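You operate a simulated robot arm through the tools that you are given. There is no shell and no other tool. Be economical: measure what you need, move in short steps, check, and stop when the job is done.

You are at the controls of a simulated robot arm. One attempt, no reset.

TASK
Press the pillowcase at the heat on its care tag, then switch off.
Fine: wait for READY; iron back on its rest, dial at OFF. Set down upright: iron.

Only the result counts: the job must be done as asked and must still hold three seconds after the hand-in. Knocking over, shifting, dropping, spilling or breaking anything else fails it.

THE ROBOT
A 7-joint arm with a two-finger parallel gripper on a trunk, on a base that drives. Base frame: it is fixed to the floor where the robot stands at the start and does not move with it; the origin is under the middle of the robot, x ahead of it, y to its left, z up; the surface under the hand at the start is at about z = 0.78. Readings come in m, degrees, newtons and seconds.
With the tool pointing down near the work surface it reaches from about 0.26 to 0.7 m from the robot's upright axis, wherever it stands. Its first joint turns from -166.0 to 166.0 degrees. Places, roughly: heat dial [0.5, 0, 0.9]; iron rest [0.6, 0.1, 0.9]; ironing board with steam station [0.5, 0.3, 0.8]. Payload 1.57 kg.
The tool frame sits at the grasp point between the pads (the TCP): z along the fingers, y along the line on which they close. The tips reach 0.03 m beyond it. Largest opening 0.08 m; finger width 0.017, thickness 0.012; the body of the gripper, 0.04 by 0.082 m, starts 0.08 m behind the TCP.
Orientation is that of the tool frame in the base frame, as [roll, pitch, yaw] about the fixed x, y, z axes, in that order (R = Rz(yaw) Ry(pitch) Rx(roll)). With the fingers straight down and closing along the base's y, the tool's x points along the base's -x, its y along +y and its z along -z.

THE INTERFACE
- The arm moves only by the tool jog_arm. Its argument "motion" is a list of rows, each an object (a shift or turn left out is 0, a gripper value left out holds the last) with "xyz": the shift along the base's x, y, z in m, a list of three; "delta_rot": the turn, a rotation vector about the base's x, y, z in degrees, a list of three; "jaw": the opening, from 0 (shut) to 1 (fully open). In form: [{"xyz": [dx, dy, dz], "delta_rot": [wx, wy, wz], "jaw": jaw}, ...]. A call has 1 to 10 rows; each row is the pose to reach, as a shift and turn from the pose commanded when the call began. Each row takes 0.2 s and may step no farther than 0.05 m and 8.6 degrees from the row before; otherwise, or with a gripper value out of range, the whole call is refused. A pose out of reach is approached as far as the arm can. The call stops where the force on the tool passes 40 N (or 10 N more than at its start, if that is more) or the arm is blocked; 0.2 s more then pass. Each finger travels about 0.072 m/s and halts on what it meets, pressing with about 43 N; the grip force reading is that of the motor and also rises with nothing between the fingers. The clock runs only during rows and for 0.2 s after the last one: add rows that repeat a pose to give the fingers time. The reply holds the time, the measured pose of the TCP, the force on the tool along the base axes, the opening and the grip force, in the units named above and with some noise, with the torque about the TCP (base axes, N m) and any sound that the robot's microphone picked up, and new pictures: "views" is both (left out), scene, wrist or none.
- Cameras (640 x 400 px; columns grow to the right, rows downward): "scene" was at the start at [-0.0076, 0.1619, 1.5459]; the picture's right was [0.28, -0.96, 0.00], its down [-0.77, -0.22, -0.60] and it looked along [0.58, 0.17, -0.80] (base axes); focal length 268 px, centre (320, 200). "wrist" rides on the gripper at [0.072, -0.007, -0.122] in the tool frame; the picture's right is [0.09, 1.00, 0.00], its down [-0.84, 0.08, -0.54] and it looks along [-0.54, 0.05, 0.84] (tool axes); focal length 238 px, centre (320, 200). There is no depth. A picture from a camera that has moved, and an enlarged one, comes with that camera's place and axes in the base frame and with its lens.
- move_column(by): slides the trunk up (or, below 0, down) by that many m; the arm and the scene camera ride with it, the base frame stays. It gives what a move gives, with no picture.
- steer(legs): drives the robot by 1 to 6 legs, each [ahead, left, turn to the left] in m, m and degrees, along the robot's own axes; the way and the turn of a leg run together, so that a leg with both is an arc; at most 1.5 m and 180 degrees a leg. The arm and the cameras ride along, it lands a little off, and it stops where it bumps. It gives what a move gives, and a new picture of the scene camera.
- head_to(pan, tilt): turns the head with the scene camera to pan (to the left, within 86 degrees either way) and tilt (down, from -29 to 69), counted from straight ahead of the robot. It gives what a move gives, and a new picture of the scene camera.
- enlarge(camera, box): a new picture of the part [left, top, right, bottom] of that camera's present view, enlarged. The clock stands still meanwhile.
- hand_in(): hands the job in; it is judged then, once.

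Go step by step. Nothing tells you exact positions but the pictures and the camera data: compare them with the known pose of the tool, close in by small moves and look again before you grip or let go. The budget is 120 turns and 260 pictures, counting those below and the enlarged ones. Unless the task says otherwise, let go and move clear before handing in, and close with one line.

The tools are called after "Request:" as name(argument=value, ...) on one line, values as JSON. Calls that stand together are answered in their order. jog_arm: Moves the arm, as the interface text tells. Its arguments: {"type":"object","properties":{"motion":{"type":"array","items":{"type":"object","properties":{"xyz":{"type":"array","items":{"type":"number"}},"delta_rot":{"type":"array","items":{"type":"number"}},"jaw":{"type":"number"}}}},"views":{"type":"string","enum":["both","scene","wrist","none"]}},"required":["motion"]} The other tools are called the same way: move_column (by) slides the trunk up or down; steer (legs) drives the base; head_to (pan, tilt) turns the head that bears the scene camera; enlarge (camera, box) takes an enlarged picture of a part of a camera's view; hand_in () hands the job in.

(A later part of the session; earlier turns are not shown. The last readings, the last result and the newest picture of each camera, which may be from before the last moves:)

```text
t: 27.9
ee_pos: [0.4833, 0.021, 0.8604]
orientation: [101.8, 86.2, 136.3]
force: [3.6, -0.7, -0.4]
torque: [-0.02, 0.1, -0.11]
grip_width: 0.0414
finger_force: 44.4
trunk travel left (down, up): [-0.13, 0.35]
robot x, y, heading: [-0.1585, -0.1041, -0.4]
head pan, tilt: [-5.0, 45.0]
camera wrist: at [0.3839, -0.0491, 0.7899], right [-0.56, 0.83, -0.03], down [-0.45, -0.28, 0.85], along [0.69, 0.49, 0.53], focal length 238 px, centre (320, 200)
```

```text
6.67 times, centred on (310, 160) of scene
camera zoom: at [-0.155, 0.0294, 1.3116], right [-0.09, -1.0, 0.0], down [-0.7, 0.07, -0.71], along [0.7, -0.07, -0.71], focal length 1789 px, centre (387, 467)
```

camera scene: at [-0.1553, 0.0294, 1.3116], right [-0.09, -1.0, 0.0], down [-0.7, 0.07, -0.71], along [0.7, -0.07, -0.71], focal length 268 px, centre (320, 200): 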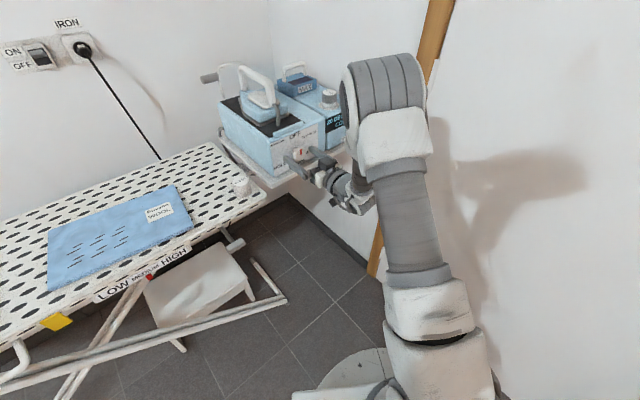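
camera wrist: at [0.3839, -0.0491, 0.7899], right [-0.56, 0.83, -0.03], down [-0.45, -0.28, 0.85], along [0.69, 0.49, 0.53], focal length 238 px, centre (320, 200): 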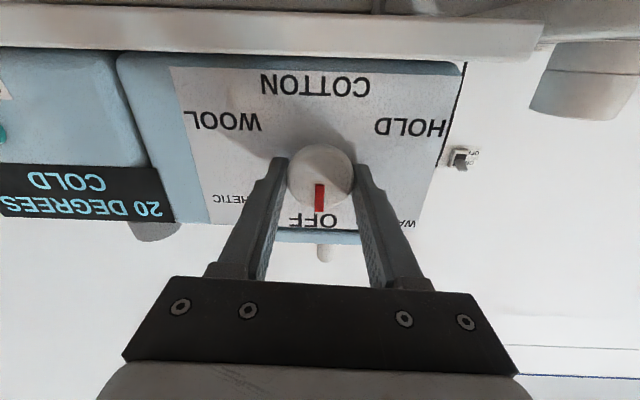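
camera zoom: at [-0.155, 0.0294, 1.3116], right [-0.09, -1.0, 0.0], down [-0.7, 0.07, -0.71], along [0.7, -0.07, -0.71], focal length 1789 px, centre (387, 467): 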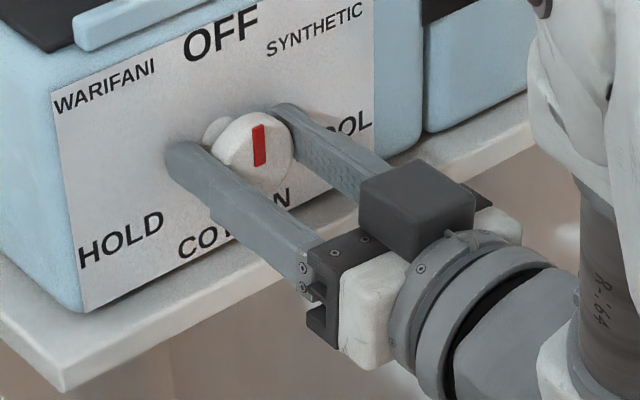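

The disc is gripped at 41 mm. Turning clockwise about 50°, watching the forces.

Request:
jog_arm(motion=[{"delta_rot": [5.73, 4.02, 0]}, {"delta_rot": [11.47, 8.03, 0]}, {"delta_rot": [17.2, 12.05, 0]}, {"delta_rot": [22.9, 16.06, 0]}, {"delta_rot": [28.7, 20.1, 0]}, {"delta_rot": [34.4, 24.1, 0]}, {"delta_rot": [40.1, 28.1, 0]}])

Request:
enlarge(camera="scene", box=[280, 130, 340, 190])

```text
t: 29.5
ee_pos: [0.4851, 0.0191, 0.8594]
orientation: [91.4, 37.2, 125.8]
force: [33.5, -1.1, -3.3]
torque: [-0.23, 0.19, -0.05]
grip_width: 0.0413
finger_force: 44.7
trunk travel left (down, up): [-0.13, 0.35]
robot x, y, heading: [-0.1596, -0.1065, -0.3]
head pan, tilt: [-5.0, 45.0]
camera scene: at [-0.1528, 0.0294, 1.3116], right [-0.09, -1.0, 0.0], down [-0.71, 0.07, -0.71], along [0.7, -0.07, -0.71], focal length 268 px, centre (320, 200)
camera wrist: at [0.354, -0.0069, 0.813], right [-0.38, 0.56, 0.74], down [-0.08, -0.81, 0.58], along [0.92, 0.16, 0.35], focal length 238 px, centre (320, 200)
```

scene: 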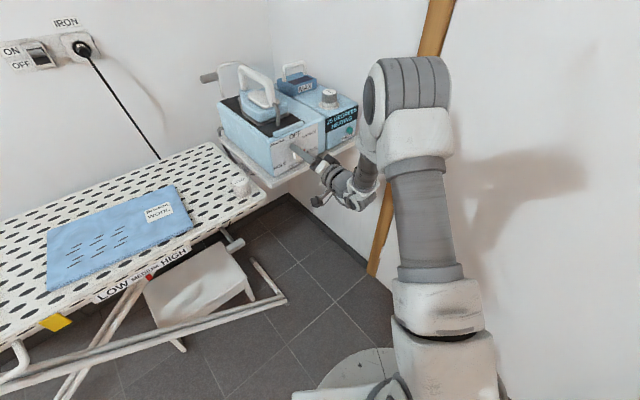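
wrist: 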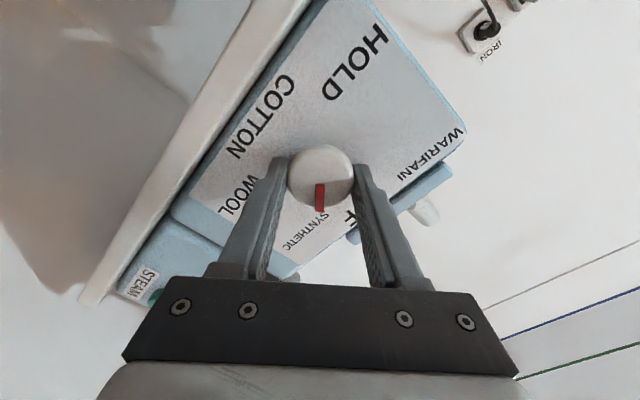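

```text
6.67 times, centred on (310, 160) of scene
camera zoom: at [-0.1528, 0.0294, 1.3116], right [-0.09, -1.0, 0.0], down [-0.71, 0.07, -0.71], along [0.7, -0.07, -0.71], focal length 1789 px, centre (387, 467)
```

zoom: 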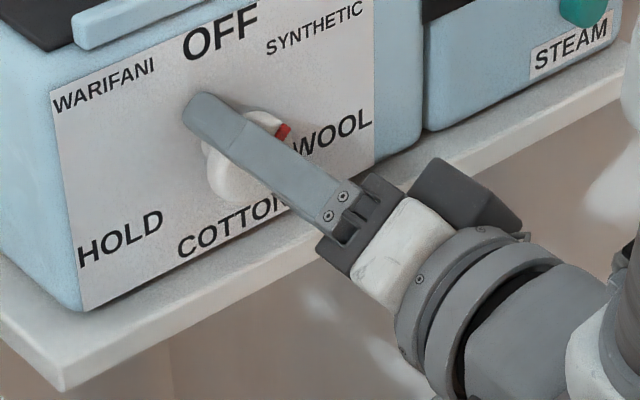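

It's heating already. There's a 33 N strain along +x, so I'll relax it with a small shift before continuing.

Request:
jog_arm(motion=[{"xyz": [0.0015, 0, 0]}, {"xyz": [0.003, 0, 0]}], views="none")

```text
t: 30.1
ee_pos: [0.4844, 0.0192, 0.8579]
orientation: [91.3, 37.3, 126.0]
force: [12.0, -6.8, -4.6]
torque: [0.4, -0.56, -1.27]
grip_width: 0.0415
finger_force: 45.2
trunk travel left (down, up): [-0.13, 0.35]
robot x, y, heading: [-0.1575, -0.1043, -0.3]
head pan, tilt: [-5.0, 45.0]
```

The strain is relieved. Turning another 35°.

Request:
jog_arm(motion=[{"xyz": [0.001, -0.001, -0.001], "delta_rot": [5.73, 4.02, 0]}, {"xyz": [0.001, -0.001, -0.001], "delta_rot": [11.47, 8.03, 0]}, {"xyz": [0.001, -0.001, -0.001], "delta_rot": [17.2, 12.05, 0]}, {"xyz": [0.001, -0.001, -0.001], "delta_rot": [22.9, 16.06, 0]}, {"xyz": [0.001, -0.001, -0.001], "delta_rot": [28.7, 20.1, 0]}], views="wrist")

```text
t: 31.3
ee_pos: [0.4848, 0.0189, 0.8567]
orientation: [90.9, 2.0, 125.8]
force: [-11.6, -13.6, -8.5]
torque: [-0.15, 0.12, 0.06]
grip_width: 0.0414
finger_force: 45.0
trunk travel left (down, up): [-0.13, 0.35]
robot x, y, heading: [-0.1536, -0.1069, -0.2]
head pan, tilt: [-5.0, 45.0]
camera wrist: at [0.3446, 0.0063, 0.8504], right [-0.06, 0.11, 0.99], down [0.05, -0.99, 0.12], along [1.0, 0.05, 0.06], focal length 238 px, centre (320, 200)
```

wrist: 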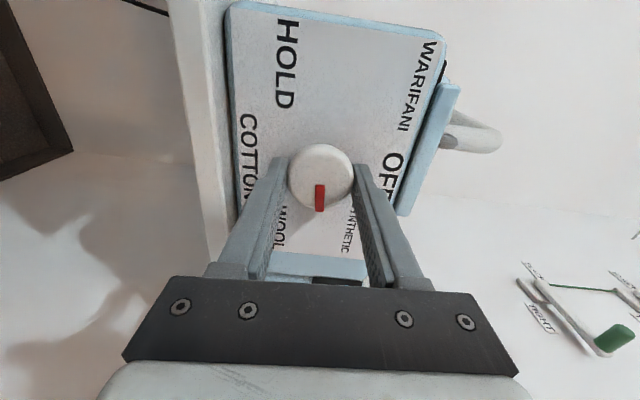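

The mark is between SYNTHETIC and WOOL. Turning about 32° more with a slight relief.

Request:
jog_arm(motion=[{"xyz": [-0.0015, -0.0015, -0.001], "delta_rot": [5.73, 4.02, 0]}, {"xyz": [-0.0015, -0.0015, -0.001], "delta_rot": [11.47, 8.03, 0]}, {"xyz": [-0.0015, -0.0015, -0.001], "delta_rot": [17.2, 12.05, 0]}, {"xyz": [-0.0015, -0.0015, -0.001], "delta_rot": [22.9, 16.06, 0]}, {"xyz": [-0.0015, -0.0015, -0.001], "delta_rot": [27, 18.9, 0]}])

Request:
enlarge(camera="wrist", box=[220, 60, 460, 290])

Request:
enlarge(camera="scene", box=[270, 90, 370, 190])

```text
t: 32.5
ee_pos: [0.4855, 0.0187, 0.8561]
orientation: [90.4, -30.8, 125.8]
force: [1.5, 5.7, -16.5]
torque: [-0.35, 0.41, -0.45]
grip_width: 0.0413
finger_force: 44.6
trunk travel left (down, up): [-0.13, 0.35]
robot x, y, heading: [-0.1585, -0.1026, -0.2]
head pan, tilt: [-5.0, 45.0]
camera scene: at [-0.154, 0.0301, 1.3114], right [-0.09, -1.0, 0.0], down [-0.7, 0.06, -0.71], along [0.7, -0.07, -0.71], focal length 268 px, centre (320, 200)
camera wrist: at [0.3487, 0.0005, 0.8883], right [0.26, -0.34, 0.9], down [0.01, -0.93, -0.36], along [0.97, 0.1, -0.24], focal length 238 px, centre (320, 200)
```

scene: 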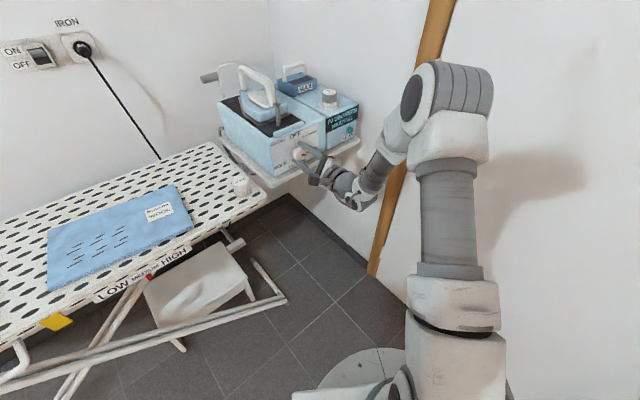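
wrist: 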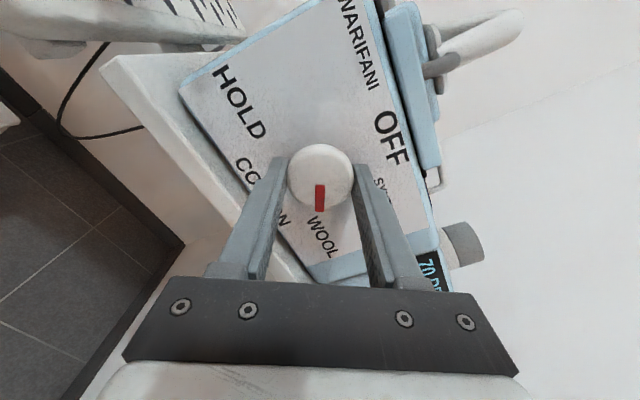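

```text
1.74 times, centred on (340, 175) of wrist
camera zoom: at [0.3487, 0.0005, 0.8883], right [0.26, -0.34, 0.9], down [0.01, -0.93, -0.36], along [0.97, 0.1, -0.24], focal length 414 px, centre (285, 244)
```

zoom: 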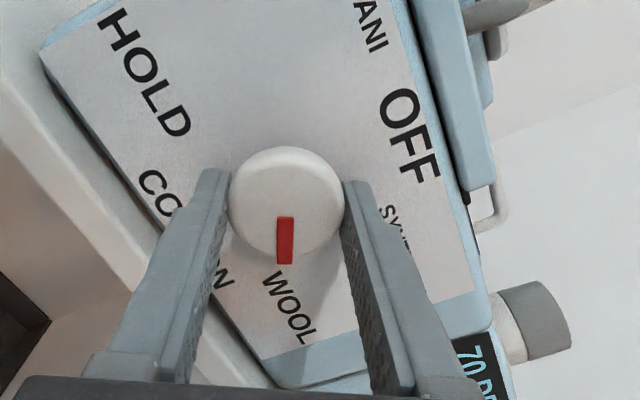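

```text
4.00 times, centred on (320, 140) of scene
camera zoom: at [-0.154, 0.0301, 1.3114], right [-0.09, -1.0, 0.0], down [-0.7, 0.06, -0.71], along [0.7, -0.07, -0.71], focal length 1073 px, centre (320, 440)
```

zoom: 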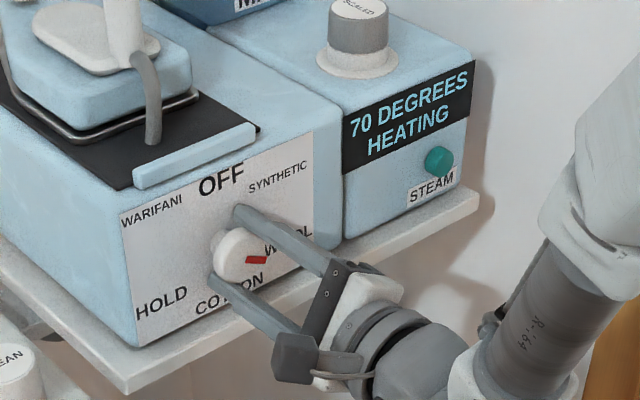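

The mark points at WOOL and the display shows 70 degrees HEATING. I'll release and back away along the dial axis.

Request:
jog_arm(motion=[{"jaw": 1}, {"jaw": 1}, {"xyz": [-0.016, -0.011, 0], "jaw": 1}, {"xyz": [-0.037, -0.026, 0]}, {"xyz": [-0.07, -0.05, 0]}, {"xyz": [-0.07, -0.05, 0]}])

Request:
enlarge(camera="scene", box=[210, 50, 370, 190])

```text
t: 33.9
ee_pos: [0.4134, -0.0338, 0.8558]
orientation: [90.1, -30.6, 125.9]
force: [0.2, 1.1, -0.1]
torque: [-0.05, 0.0, 0.03]
grip_width: 0.08
finger_force: 0.0
trunk travel left (down, up): [-0.13, 0.35]
robot x, y, heading: [-0.1599, -0.1035, -0.2]
head pan, tilt: [-5.0, 45.0]
camera scene: at [-0.1552, 0.0295, 1.3116], right [-0.09, -1.0, 0.0], down [-0.7, 0.07, -0.71], along [0.7, -0.07, -0.71], focal length 268 px, centre (320, 200)
camera wrist: at [0.2779, -0.0525, 0.8875], right [0.25, -0.34, 0.9], down [0.01, -0.93, -0.36], along [0.97, 0.1, -0.23], focal length 238 px, centre (320, 200)
```

scene: 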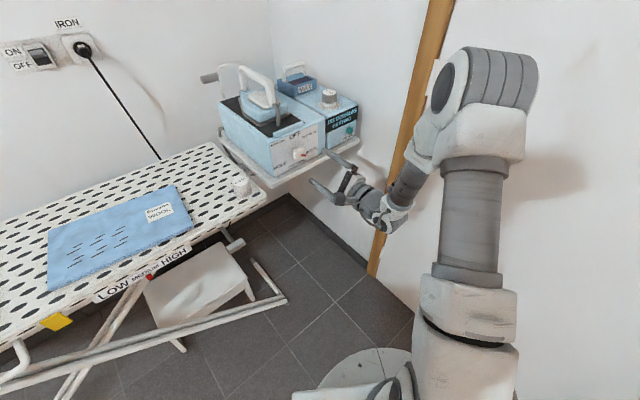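
wrist: 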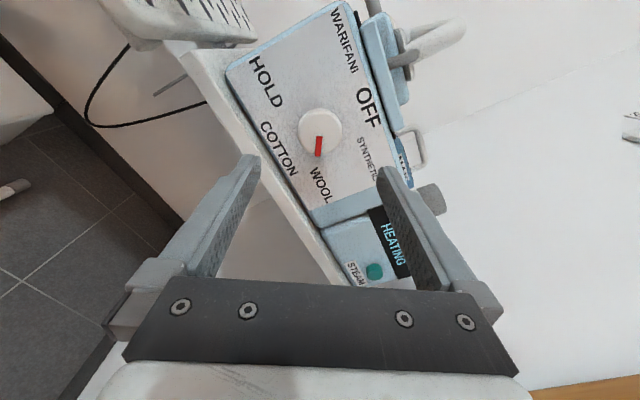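

```text
2.86 times, centred on (290, 120) of scene
camera zoom: at [-0.1552, 0.0295, 1.3116], right [-0.09, -1.0, 0.0], down [-0.7, 0.07, -0.71], along [0.7, -0.07, -0.71], focal length 767 px, centre (406, 429)
```

zoom: 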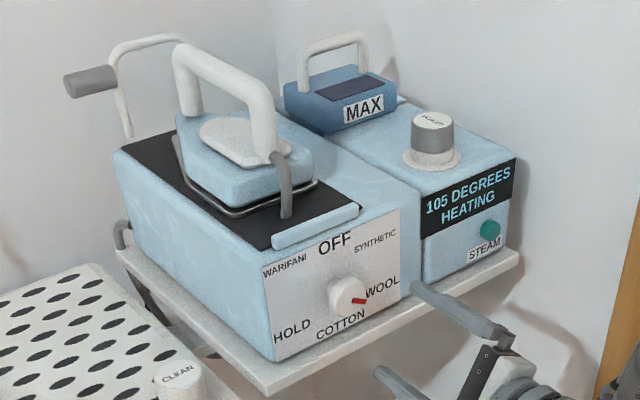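

WOOL is set and it's at 105 degrees, still heating. I'll unwind the wrist, then raise the trunk and point the hand down for the iron handle.

Request:
jog_arm(motion=[{"delta_rot": [-6.97, -4.85, 0]}, {"delta_rot": [-13.94, -9.7, 0]}, {"delta_rot": [-20.9, -14.55, 0]}, {"delta_rot": [-27.9, -19.4, 0]}, {"delta_rot": [-34.85, -24.25, 0]}, {"delta_rot": [-41.8, -29.1, 0]}, {"delta_rot": [-48.8, -33.95, 0]}], views="none")

Request:
jog_arm(motion=[{"delta_rot": [-6.97, -4.85, 0]}, {"delta_rot": [-13.94, -9.7, 0]}, {"delta_rot": [-20.9, -14.55, 0]}, {"delta_rot": [-27.9, -19.4, 0]}, {"delta_rot": [-34.85, -24.25, 0]}, {"delta_rot": [-41.8, -29.1, 0]}, {"delta_rot": [-48.8, -33.95, 0]}], views="none")

Request:
move_column(by=0.2)

```text
t: 35.5
ee_pos: [0.4144, -0.0327, 0.8581]
orientation: [91.2, 28.9, 125.8]
force: [-0.9, 0.2, -0.2]
torque: [0.0, 0.02, -0.02]
grip_width: 0.0799
finger_force: 0.1
trunk travel left (down, up): [-0.13, 0.35]
robot x, y, heading: [-0.1593, -0.1062, -0.4]
head pan, tilt: [-5.0, 45.0]
```

```text
t: 37.1
ee_pos: [0.4142, -0.0323, 0.857]
orientation: [120.7, 88.1, 154.7]
force: [-0.4, 0.0, 0.7]
torque: [0.02, 0.0, 0.02]
grip_width: 0.0801
finger_force: 0.1
trunk travel left (down, up): [-0.13, 0.35]
robot x, y, heading: [-0.1553, -0.104, -0.4]
head pan, tilt: [-5.0, 45.0]
```

```text
t: 39.3
ee_pos: [0.4154, -0.0321, 1.0573]
orientation: [118.2, 88.0, 152.3]
force: [-0.6, 0.6, 0.7]
torque: [0.02, 0.01, -0.02]
grip_width: 0.0802
finger_force: 0.1
trunk travel left (down, up): [-0.33, 0.15]
robot x, y, heading: [-0.1591, -0.107, -0.2]
head pan, tilt: [-5.0, 45.0]
```

Now tilting the hand down, raising it a bit as it goes.

Request:
jog_arm(motion=[{"xyz": [0, 0, 0.02], "delta_rot": [-4.9, 7.0, 0]}, {"xyz": [0, 0, 0.04], "delta_rot": [-9.8, 14.0, 0]}, {"xyz": [0, 0, 0.06], "delta_rot": [-14.6, 20.9, 0]}, {"xyz": [0, 0, 0.08], "delta_rot": [-19.5, 27.9, 0]}, {"xyz": [0, 0, 0.1], "delta_rot": [-24.4, 34.8, 0]}, {"xyz": [0, 0, 0.1], "delta_rot": [-29.3, 41.8, 0]}, {"xyz": [0, 0, 0.1], "delta_rot": [-34.1, 48.7, 0]}, {"xyz": [0, 0, 0.1], "delta_rot": [-39, 55.7, 0]}, {"xyz": [0, 0, 0.1], "delta_rot": [-43.9, 62.7, 0]}, {"xyz": [0, 0, 0.1], "delta_rot": [-48.7, 69.6, 0]}])

Request:
enlarge(camera="scene", box=[200, 100, 360, 240])

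```text
t: 41.5
ee_pos: [0.4155, -0.0327, 1.1569]
orientation: [-179.2, 4.0, -146.9]
force: [-0.4, 0.2, 0.5]
torque: [-0.03, 0.02, -0.03]
grip_width: 0.08
finger_force: 0.0
trunk travel left (down, up): [-0.33, 0.15]
robot x, y, heading: [-0.1563, -0.1105, -0.4]
head pan, tilt: [-5.0, 45.0]
camera scene: at [-0.1552, 0.0295, 1.5116], right [-0.09, -1.0, 0.0], down [-0.7, 0.07, -0.71], along [0.7, -0.07, -0.71], focal length 268 px, centre (320, 200)
camera wrist: at [0.3513, -0.0798, 1.2742], right [-0.62, 0.78, -0.02], down [0.62, 0.51, 0.6], along [0.48, 0.36, -0.8], focal length 238 px, centre (320, 200)
```

scene: 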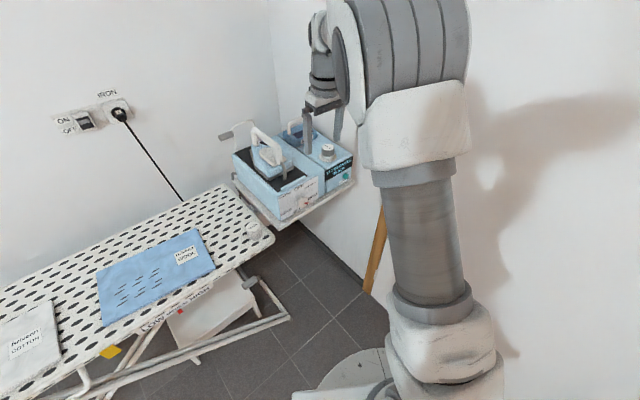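
wrist: 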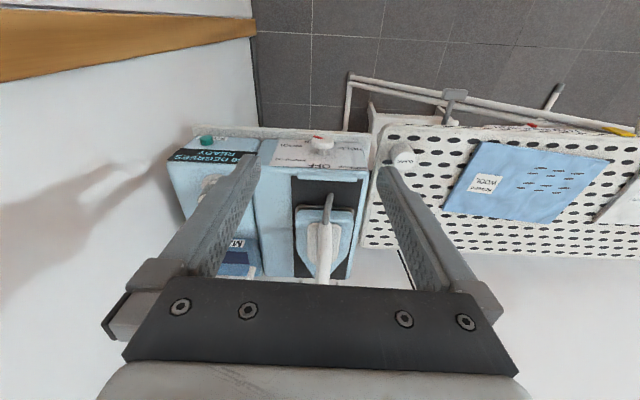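

```text
2.86 times, centred on (280, 170) of scene
camera zoom: at [-0.1552, 0.0295, 1.5116], right [-0.09, -1.0, 0.0], down [-0.7, 0.07, -0.71], along [0.7, -0.07, -0.71], focal length 767 px, centre (434, 286)
```

zoom: 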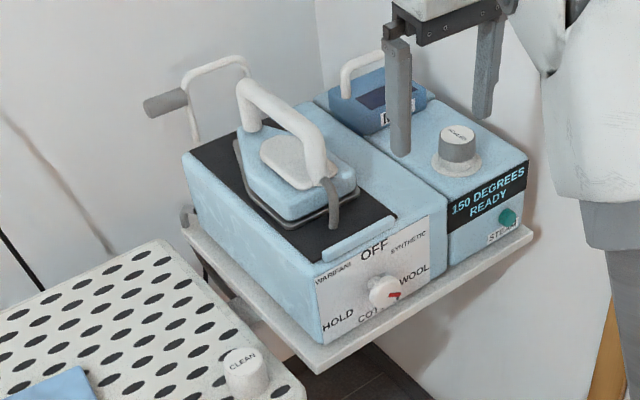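

READY at 150 degrees. I'll level the hand, raise it a bit, and drive the base back to its start place, within reach of the iron.

Request:
jog_arm(motion=[{"xyz": [0, 0, 0.03], "delta_rot": [-2.3, 3.3, 1.5]}, {"xyz": [0, 0, 0.05], "delta_rot": [-2.3, 3.3, 1.5]}], views="none")

Request:
steer(legs=[[0.155, 0.105, 0]])

Request:
jog_arm(motion=[{"xyz": [0, 0, 0]}], views="wrist")

```text
t: 42.1
ee_pos: [0.4145, -0.0325, 1.2063]
orientation: [-179.1, 0.1, -145.3]
force: [-0.7, 0.5, -0.3]
torque: [-0.04, 0.0, -0.01]
grip_width: 0.0798
finger_force: 0.0
trunk travel left (down, up): [-0.33, 0.15]
robot x, y, heading: [-0.1581, -0.1042, -0.4]
head pan, tilt: [-5.0, 45.0]
```

```text
t: 43.8
ee_pos: [0.5768, 0.0704, 1.2067]
orientation: [-179.2, 0.1, -145.4]
force: [0.2, 0.5, 0.1]
torque: [0.01, 0.0, -0.02]
grip_width: 0.0803
finger_force: 0.0
trunk travel left (down, up): [-0.33, 0.15]
robot x, y, heading: [0.0013, 0.0022, -0.6]
head pan, tilt: [-5.0, 45.0]
camera scene: at [0.0063, 0.1337, 1.5116], right [-0.1, -1.0, 0.0], down [-0.7, 0.07, -0.71], along [0.7, -0.07, -0.71], focal length 268 px, centre (320, 200)
```

scene: 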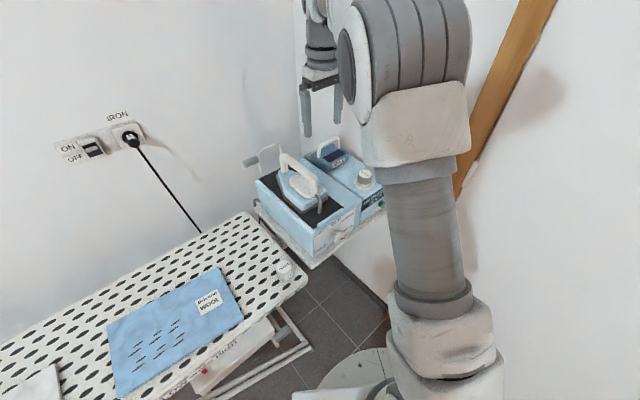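

```text
t: 44.2
ee_pos: [0.5766, 0.0695, 1.2066]
orientation: [-179.1, 0.2, -145.5]
force: [0.6, -0.1, -0.8]
torque: [0.01, -0.02, 0.0]
grip_width: 0.08
finger_force: 0.1
trunk travel left (down, up): [-0.33, 0.15]
robot x, y, heading: [0.0004, 0.0002, -0.6]
head pan, tilt: [-5.0, 45.0]
camera wrist: at [0.5202, 0.026, 1.3291], right [-0.64, 0.77, -0.02], down [0.64, 0.54, 0.54], along [0.43, 0.34, -0.84], focal length 238 px, centre (320, 200)
```

wrist: 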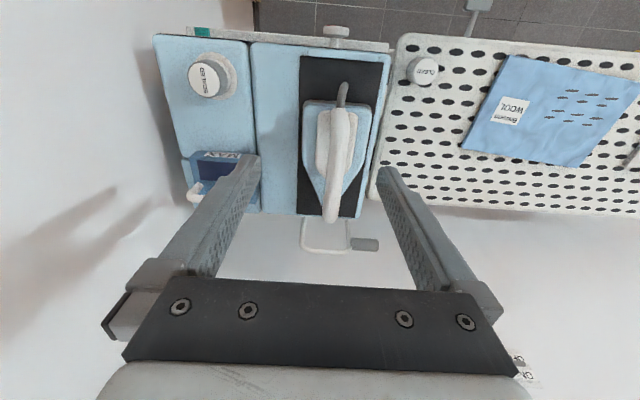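

The view is clean: the handle runs along the tool's x axis, offset about +8 cm in u and +3.4 cm in v. I'll move over it and come down partway.

Request:
jog_arm(motion=[{"xyz": [0.015, 0.025, -0.01]}, {"xyz": [0.03, 0.05, -0.02]}, {"xyz": [0.046, 0.0737, -0.05]}, {"xyz": [0.046, 0.0737, -0.09]}, {"xyz": [0.046, 0.0737, -0.12]}])

Request:
enlarge(camera="scene", box=[240, 90, 400, 220])

```text
t: 45.4
ee_pos: [0.6211, 0.1429, 1.0862]
orientation: [-179.2, 0.0, -145.6]
force: [-0.2, -0.1, -0.2]
torque: [0.01, 0.0, -0.01]
grip_width: 0.0797
finger_force: 0.1
trunk travel left (down, up): [-0.33, 0.15]
robot x, y, heading: [0.0007, -0.0013, -0.4]
head pan, tilt: [-5.0, 45.0]
camera scene: at [0.0062, 0.1337, 1.5117], right [-0.1, -1.0, 0.0], down [-0.7, 0.07, -0.71], along [0.7, -0.07, -0.71], focal length 268 px, centre (320, 200)
camera wrist: at [0.5653, 0.0994, 1.208], right [-0.64, 0.77, -0.02], down [0.64, 0.54, 0.54], along [0.43, 0.34, -0.84], focal length 238 px, centre (320, 200)
```

scene: 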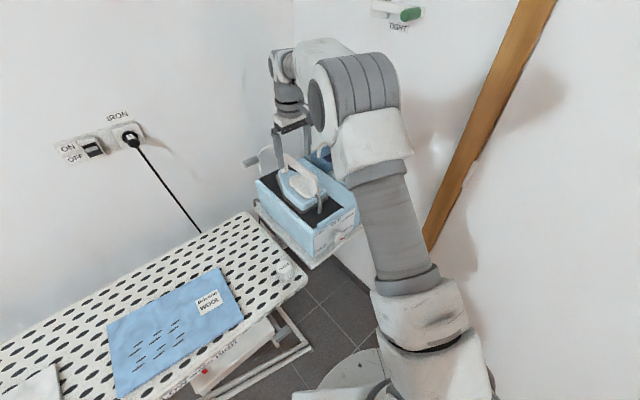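
wrist: 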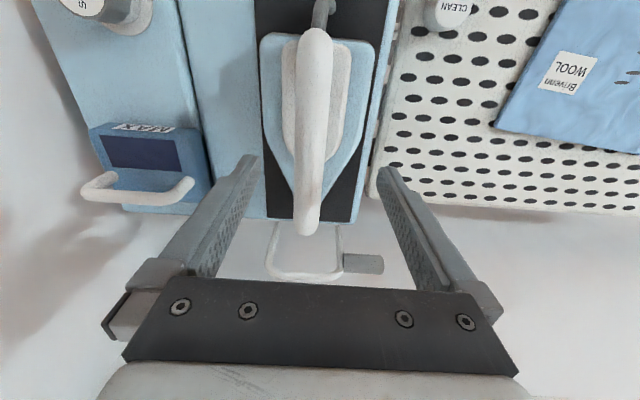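

```text
3.08 times, centred on (320, 155) of scene
camera zoom: at [0.0062, 0.1337, 1.5117], right [-0.1, -1.0, 0.0], down [-0.7, 0.07, -0.71], along [0.7, -0.07, -0.71], focal length 826 px, centre (320, 338)
```

zoom: 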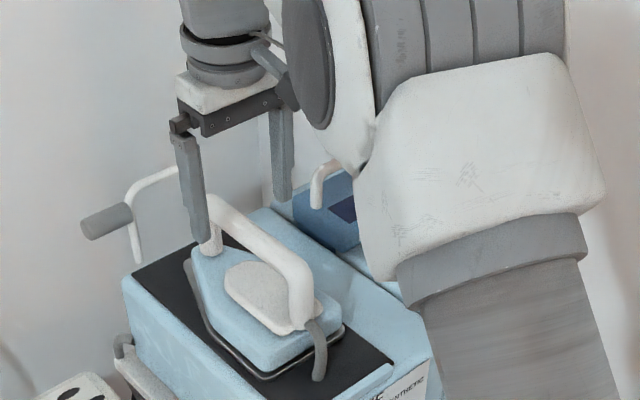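

The handle lies nearly under the tool. I'll shift −9 mm in v and −12 mm in u, descend 3 cm and look again.

Request:
jog_arm(motion=[{"xyz": [-0.005, -0.0144, -0.01]}, {"xyz": [-0.005, -0.0144, -0.03]}])

Request:
enlarge(camera="scene", box=[250, 110, 350, 210])

```text
t: 46.0
ee_pos: [0.6174, 0.1304, 1.0574]
orientation: [-179.1, 0.1, -145.5]
force: [-0.2, 0.1, -0.4]
torque: [0.02, 0.01, -0.01]
grip_width: 0.08
finger_force: 0.0
trunk travel left (down, up): [-0.33, 0.15]
robot x, y, heading: [0.0014, -0.0005, -0.5]
head pan, tilt: [-5.0, 45.0]
camera scene: at [0.0062, 0.1336, 1.5117], right [-0.1, -1.0, 0.0], down [-0.7, 0.07, -0.71], along [0.7, -0.07, -0.71], focal length 268 px, centre (320, 200)
camera wrist: at [0.5611, 0.0858, 1.1792], right [-0.64, 0.77, -0.01], down [0.64, 0.54, 0.54], along [0.42, 0.34, -0.84], focal length 238 px, centre (320, 200)
```

scene: 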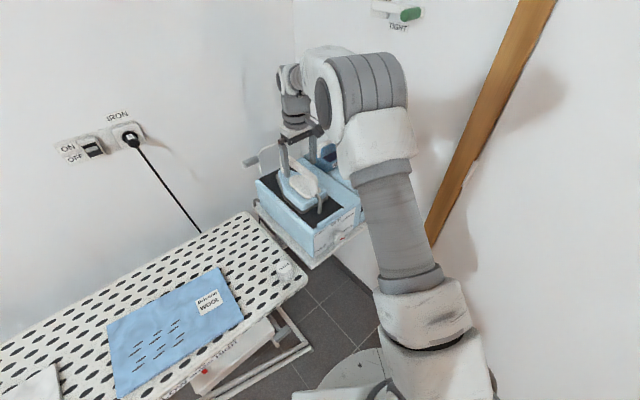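
wrist: 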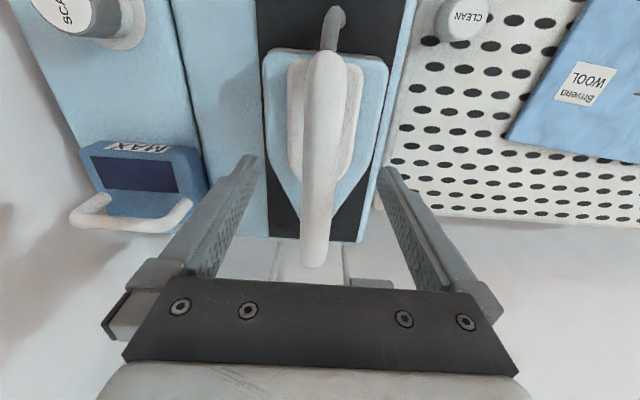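

```text
4.00 times, centred on (300, 160) of scene
camera zoom: at [0.0062, 0.1336, 1.5117], right [-0.1, -1.0, 0.0], down [-0.7, 0.07, -0.71], along [0.7, -0.07, -0.71], focal length 1073 px, centre (400, 360)
```

zoom: 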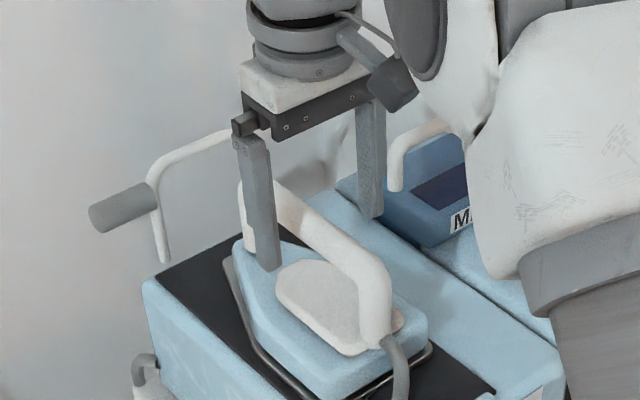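

The bar is between the fingers with the tips about at its height. Lowering 2 cm more.

Request:
jog_arm(motion=[{"xyz": [0, 0, -0.01]}, {"xyz": [0, 0, -0.022]}])

Request:
enlarge(camera="scene", box=[250, 110, 350, 210])

```text
t: 46.6
ee_pos: [0.6171, 0.1292, 1.0343]
orientation: [-179.1, 0.1, -145.5]
force: [-0.5, 0.4, 0.0]
torque: [-0.02, 0.01, -0.02]
grip_width: 0.0801
finger_force: 0.0
trunk travel left (down, up): [-0.33, 0.15]
robot x, y, heading: [0.0036, -0.0018, -0.4]
head pan, tilt: [-5.0, 45.0]
camera scene: at [0.0062, 0.1337, 1.5116], right [-0.1, -1.0, 0.0], down [-0.7, 0.07, -0.71], along [0.7, -0.07, -0.71], focal length 268 px, centre (320, 200)
camera wrist: at [0.5612, 0.0853, 1.1563], right [-0.64, 0.77, -0.02], down [0.64, 0.54, 0.54], along [0.43, 0.34, -0.84], focal length 238 px, centre (320, 200)
```

scene: 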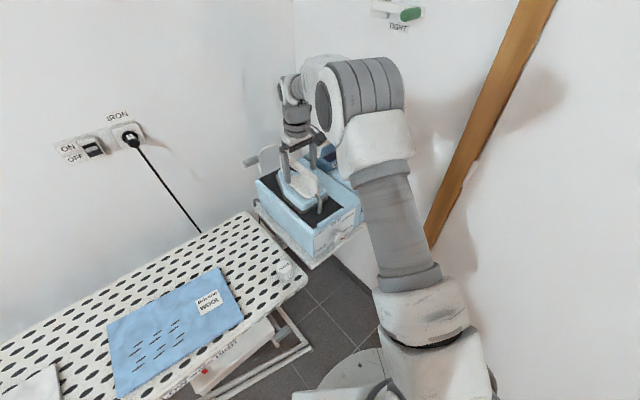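
wrist: 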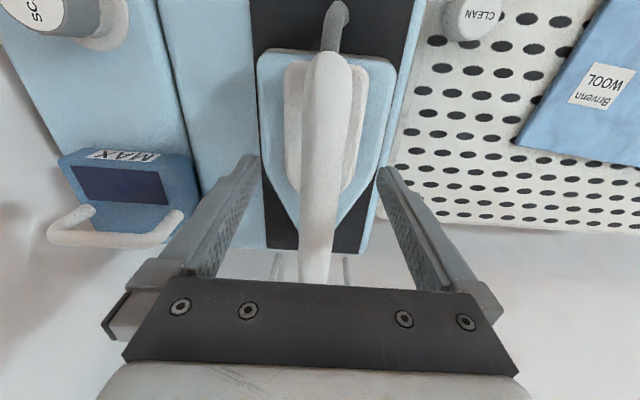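

```text
4.00 times, centred on (300, 160) of scene
camera zoom: at [0.0062, 0.1337, 1.5116], right [-0.1, -1.0, 0.0], down [-0.7, 0.07, -0.71], along [0.7, -0.07, -0.71], focal length 1073 px, centre (400, 360)
```

zoom: 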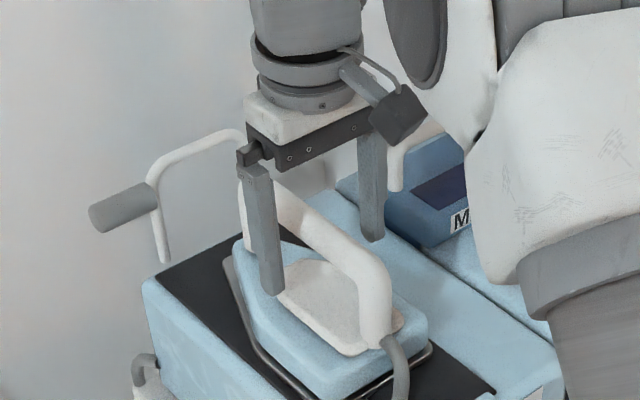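

The pads are level with the bar's mid-length. Closing on it.

Request:
jog_arm(motion=[{"xyz": [0, 0, 0.003], "jaw": 0.5}, {"xyz": [0, 0, 0.003], "jaw": 0}, {"xyz": [0, 0, 0.003], "jaw": 0}, {"xyz": [0, 0, 0.003], "jaw": 0}, {"xyz": [0, 0, 0.003], "jaw": 0}])

Request:
enlarge(camera="scene", box=[250, 110, 350, 210])

```text
t: 47.8
ee_pos: [0.6179, 0.1298, 1.0385]
orientation: [-179.3, 0.1, -145.6]
force: [0.0, -0.3, 0.5]
torque: [0.0, 0.02, 0.36]
grip_width: 0.0236
finger_force: 35.9
trunk travel left (down, up): [-0.33, 0.15]
robot x, y, heading: [0.0009, -0.0022, -0.3]
head pan, tilt: [-5.0, 45.0]
camera scene: at [0.0062, 0.1337, 1.5116], right [-0.1, -1.0, 0.0], down [-0.7, 0.07, -0.71], along [0.7, -0.07, -0.71], focal length 268 px, centre (320, 200)
camera wrist: at [0.5613, 0.0854, 1.1599], right [-0.64, 0.77, -0.01], down [0.64, 0.54, 0.54], along [0.42, 0.34, -0.84], focal length 238 px, centre (320, 200)
```

scene: 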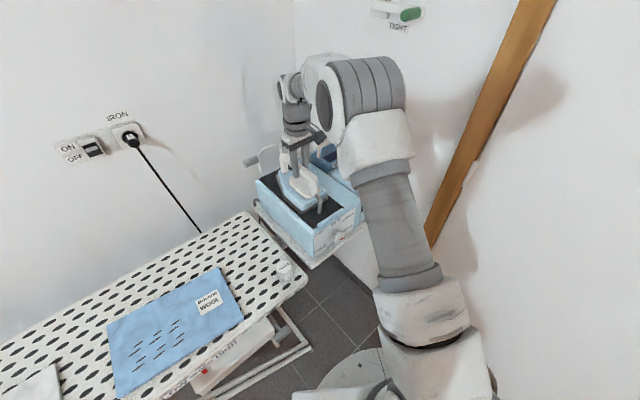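
wrist: 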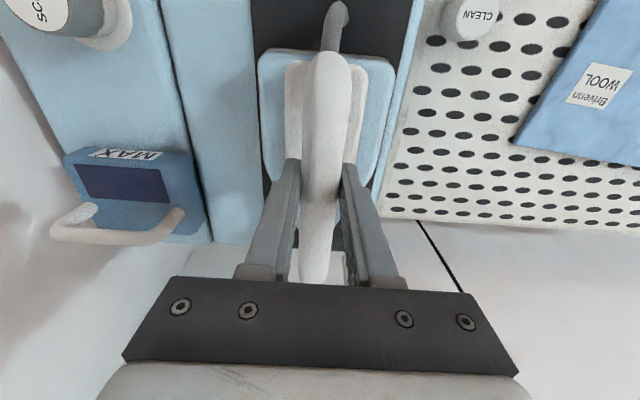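

```text
4.00 times, centred on (300, 160) of scene
camera zoom: at [0.0062, 0.1337, 1.5116], right [-0.1, -1.0, 0.0], down [-0.7, 0.07, -0.71], along [0.7, -0.07, -0.71], focal length 1073 px, centre (400, 360)
```

zoom: 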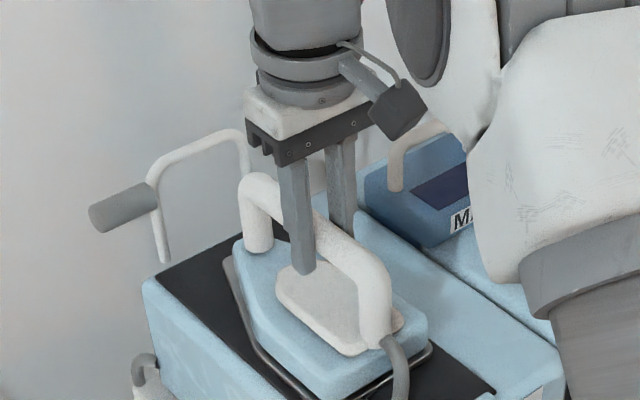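

Gripped at 23.6 mm. The rest pose is TCP (0.618, 0.130, 1.0385). Lifting straight up.

Request:
jog_arm(motion=[{"xyz": [0, 0, 0.01]}, {"xyz": [0, 0, 0.03]}, {"xyz": [0, 0, 0.06]}, {"xyz": [0, 0, 0.09]}, {"xyz": [0, 0, 0.09]}])

Request:
enlarge(camera="scene", box=[240, 90, 400, 230])

```text
t: 49.0
ee_pos: [0.6191, 0.1302, 1.1295]
orientation: [-179.3, 0.2, -145.5]
force: [0.3, 0.0, -0.1]
torque: [0.0, -0.01, 0.02]
grip_width: 0.0002
finger_force: 21.2
trunk travel left (down, up): [-0.33, 0.15]
robot x, y, heading: [0.0024, -0.0017, -0.5]
head pan, tilt: [-5.0, 45.0]
camera scene: at [0.0062, 0.1337, 1.5116], right [-0.1, -1.0, 0.0], down [-0.7, 0.07, -0.71], along [0.7, -0.07, -0.71], focal length 268 px, centre (320, 200)
camera wrist: at [0.5616, 0.0861, 1.2515], right [-0.64, 0.77, -0.01], down [0.64, 0.54, 0.54], along [0.43, 0.34, -0.84], focal length 238 px, centre (320, 200)
```

scene: 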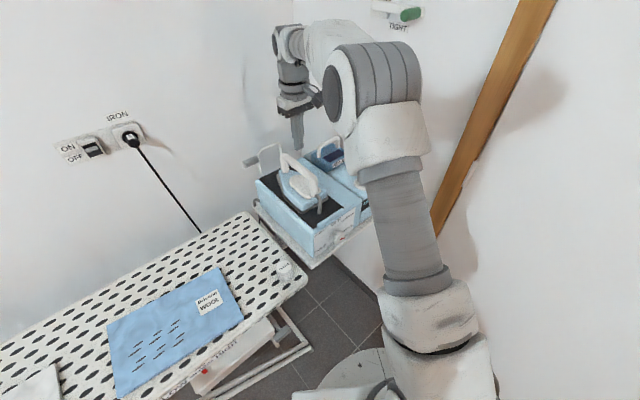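
wrist: 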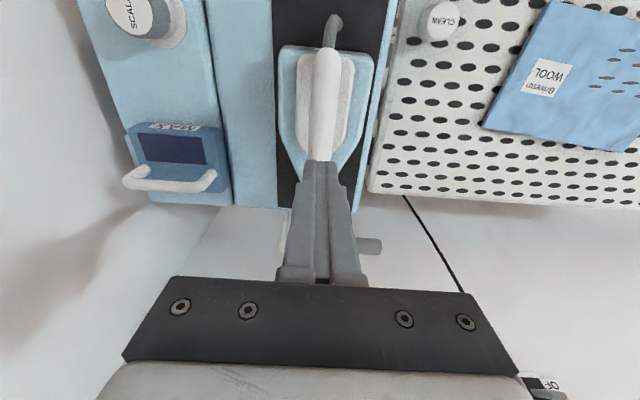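

```text
2.86 times, centred on (320, 160) of scene
camera zoom: at [0.0062, 0.1337, 1.5116], right [-0.1, -1.0, 0.0], down [-0.7, 0.07, -0.71], along [0.7, -0.07, -0.71], focal length 767 px, centre (320, 314)
```

zoom: 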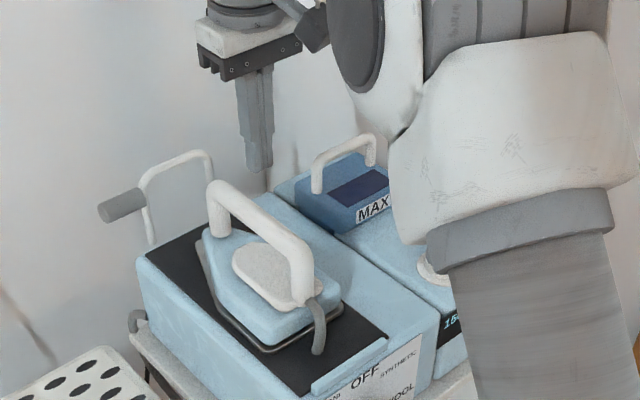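

The fingers slipped off the bar because the grip was too shallow, but the iron is still on its rest. I'll reopen and go about 2 cm deeper.

Request:
jog_arm(motion=[{"jaw": 1}, {"jaw": 1}, {"jaw": 1}, {"xyz": [0, 0, -0.03], "jaw": 1}, {"xyz": [0, 0, -0.06]}, {"xyz": [0, 0, -0.09]}, {"xyz": [0, 0, -0.103]}, {"xyz": [0, 0, -0.113]}])

Request:
enlarge(camera="scene", box=[250, 110, 350, 210])

```text
t: 50.8
ee_pos: [0.6189, 0.13, 1.0161]
orientation: [-179.3, 0.2, -145.5]
force: [-0.3, 0.2, 0.2]
torque: [-0.02, 0.02, -0.02]
grip_width: 0.0801
finger_force: 0.1
trunk travel left (down, up): [-0.33, 0.15]
robot x, y, heading: [0.0045, 0.0031, -0.8]
head pan, tilt: [-5.0, 45.0]
camera scene: at [0.0062, 0.1337, 1.5116], right [-0.1, -1.0, 0.0], down [-0.7, 0.07, -0.71], along [0.7, -0.07, -0.71], focal length 268 px, centre (320, 200)
camera wrist: at [0.5624, 0.0852, 1.1384], right [-0.64, 0.77, -0.01], down [0.64, 0.54, 0.54], along [0.43, 0.34, -0.84], focal length 238 px, centre (320, 200)
```

scene: 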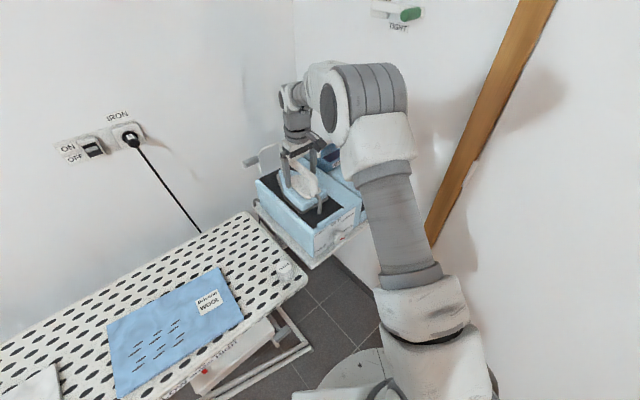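
wrist: 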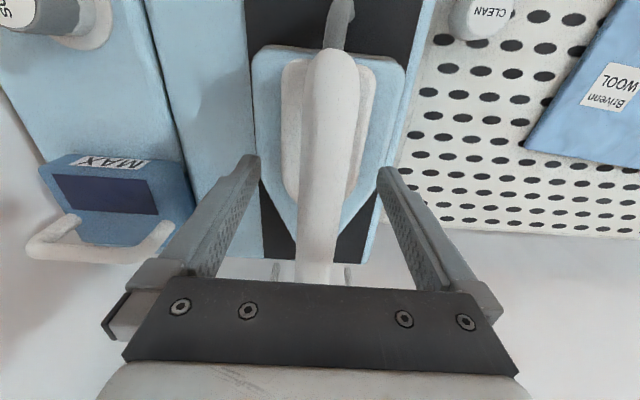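

```text
4.00 times, centred on (300, 160) of scene
camera zoom: at [0.0062, 0.1337, 1.5116], right [-0.1, -1.0, 0.0], down [-0.7, 0.07, -0.71], along [0.7, -0.07, -0.71], focal length 1073 px, centre (400, 360)
```

zoom: 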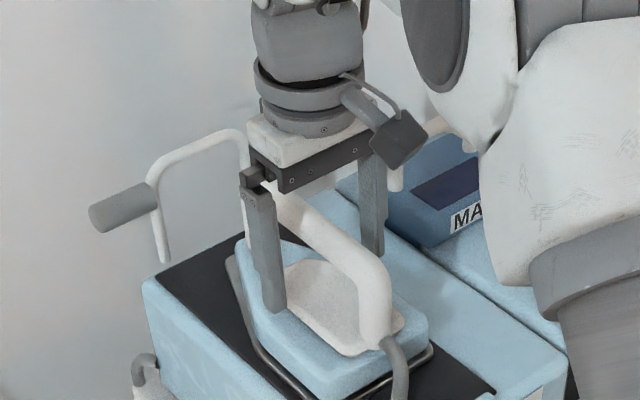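

I'll close here, deeper, give it time to reach full force, then lift just 1 cm slowly and check.

Request:
jog_arm(motion=[{"jaw": 0.4}, {"jaw": 0}, {"jaw": 0}, {"jaw": 0}, {"jaw": 0}, {"jaw": 0}, {"jaw": 0}], views="none")

Request:
jog_arm(motion=[{"xyz": [0, 0, 0.003]}, {"xyz": [0, 0, 0.006]}, {"xyz": [0, 0, 0.01]}])

Request:
enlarge(camera="scene", box=[250, 110, 350, 210])

```text
t: 52.4
ee_pos: [0.6187, 0.1305, 1.0166]
orientation: [-179.2, 0.0, -145.5]
force: [-0.2, -0.6, -0.3]
torque: [0.04, -0.08, 0.07]
grip_width: 0.0235
finger_force: 35.9
trunk travel left (down, up): [-0.33, 0.15]
robot x, y, heading: [0.0073, 0.0016, -0.4]
head pan, tilt: [-5.0, 45.0]
```

```text
t: 53.2
ee_pos: [0.6178, 0.1293, 1.0245]
orientation: [-179.2, 0.0, -145.5]
force: [0.0, -0.6, -7.8]
torque: [-0.03, 0.03, -0.03]
grip_width: 0.0236
finger_force: 35.4
trunk travel left (down, up): [-0.33, 0.15]
robot x, y, heading: [0.001, 0.003, -0.4]
head pan, tilt: [-5.0, 45.0]
camera scene: at [0.0069, 0.1339, 1.5116], right [-0.1, -1.0, 0.0], down [-0.7, 0.07, -0.71], along [0.7, -0.07, -0.71], focal length 268 px, centre (320, 200)
camera wrist: at [0.5621, 0.0851, 1.1475], right [-0.64, 0.77, -0.01], down [0.64, 0.54, 0.54], along [0.42, 0.34, -0.84], focal length 238 px, centre (320, 200)
```

scene: 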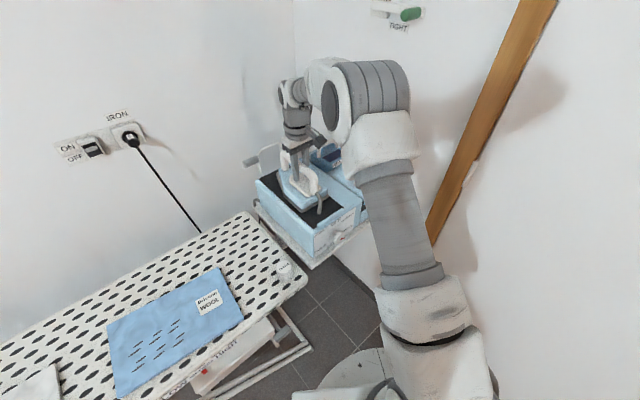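
wrist: 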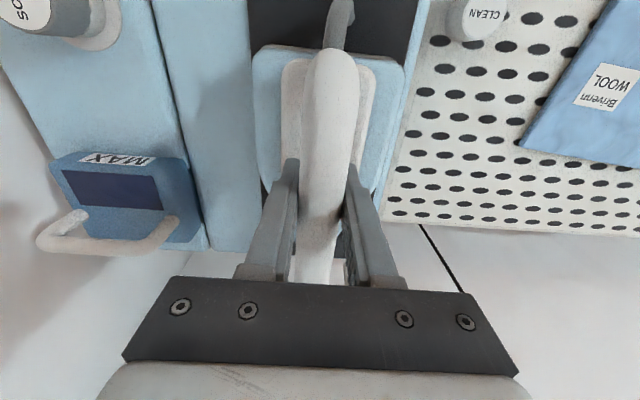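

```text
4.00 times, centred on (300, 160) of scene
camera zoom: at [0.0069, 0.1339, 1.5116], right [-0.1, -1.0, 0.0], down [-0.7, 0.07, -0.71], along [0.7, -0.07, -0.71], focal length 1073 px, centre (400, 360)
```

zoom: 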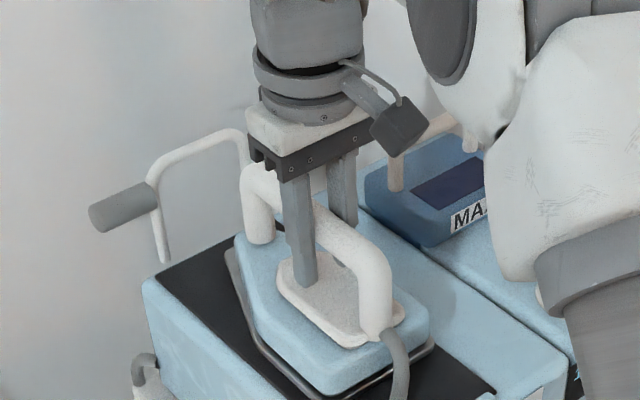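

It's carrying about 8 N, so the iron is coming up with the hand. Lifting another 4 cm slowly.

Request:
jog_arm(motion=[{"xyz": [0, 0, 0.006]}, {"xyz": [0, 0, 0.012]}, {"xyz": [0, 0, 0.02]}, {"xyz": [0, 0, 0.03]}, {"xyz": [0, 0, 0.04]}, {"xyz": [0, 0, 0.04]}])

Request:
enlarge(camera="scene", box=[250, 110, 350, 210])

```text
t: 54.6
ee_pos: [0.6176, 0.1291, 1.0635]
orientation: [-179.2, 0.1, -145.6]
force: [0.1, 0.8, -8.8]
torque: [-0.04, 0.04, 0.02]
grip_width: 0.0233
finger_force: 35.3
trunk travel left (down, up): [-0.33, 0.15]
robot x, y, heading: [0.0009, -0.0019, -0.6]
head pan, tilt: [-5.0, 45.0]
camera scene: at [0.0069, 0.1339, 1.5116], right [-0.1, -1.0, 0.0], down [-0.7, 0.07, -0.71], along [0.7, -0.07, -0.71], focal length 268 px, centre (320, 200)
camera wrist: at [0.562, 0.0856, 1.1862], right [-0.64, 0.77, -0.01], down [0.64, 0.54, 0.54], along [0.42, 0.34, -0.84], focal length 238 px, centre (320, 200)
```

scene: 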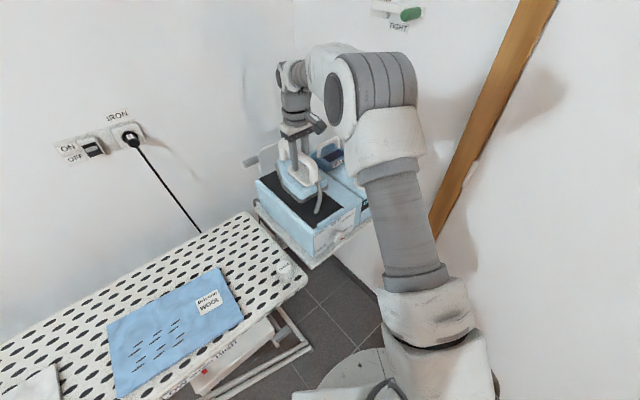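
wrist: 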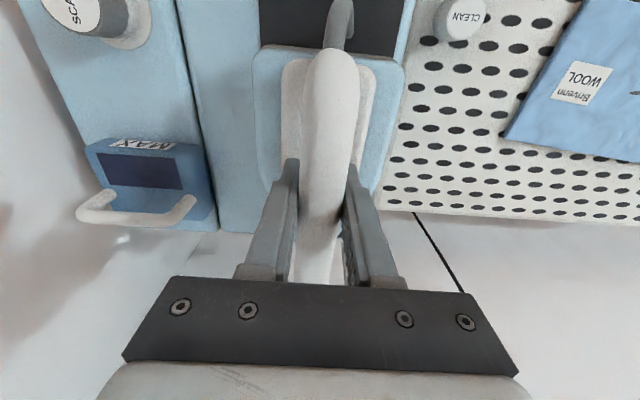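

```text
4.00 times, centred on (300, 160) of scene
camera zoom: at [0.0069, 0.1339, 1.5116], right [-0.1, -1.0, 0.0], down [-0.7, 0.07, -0.71], along [0.7, -0.07, -0.71], focal length 1073 px, centre (400, 360)
```

zoom: 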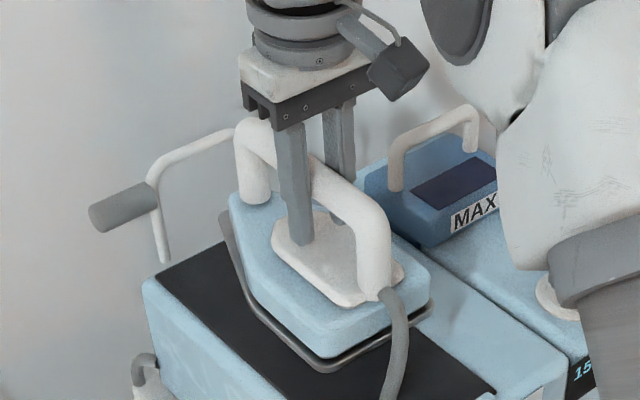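

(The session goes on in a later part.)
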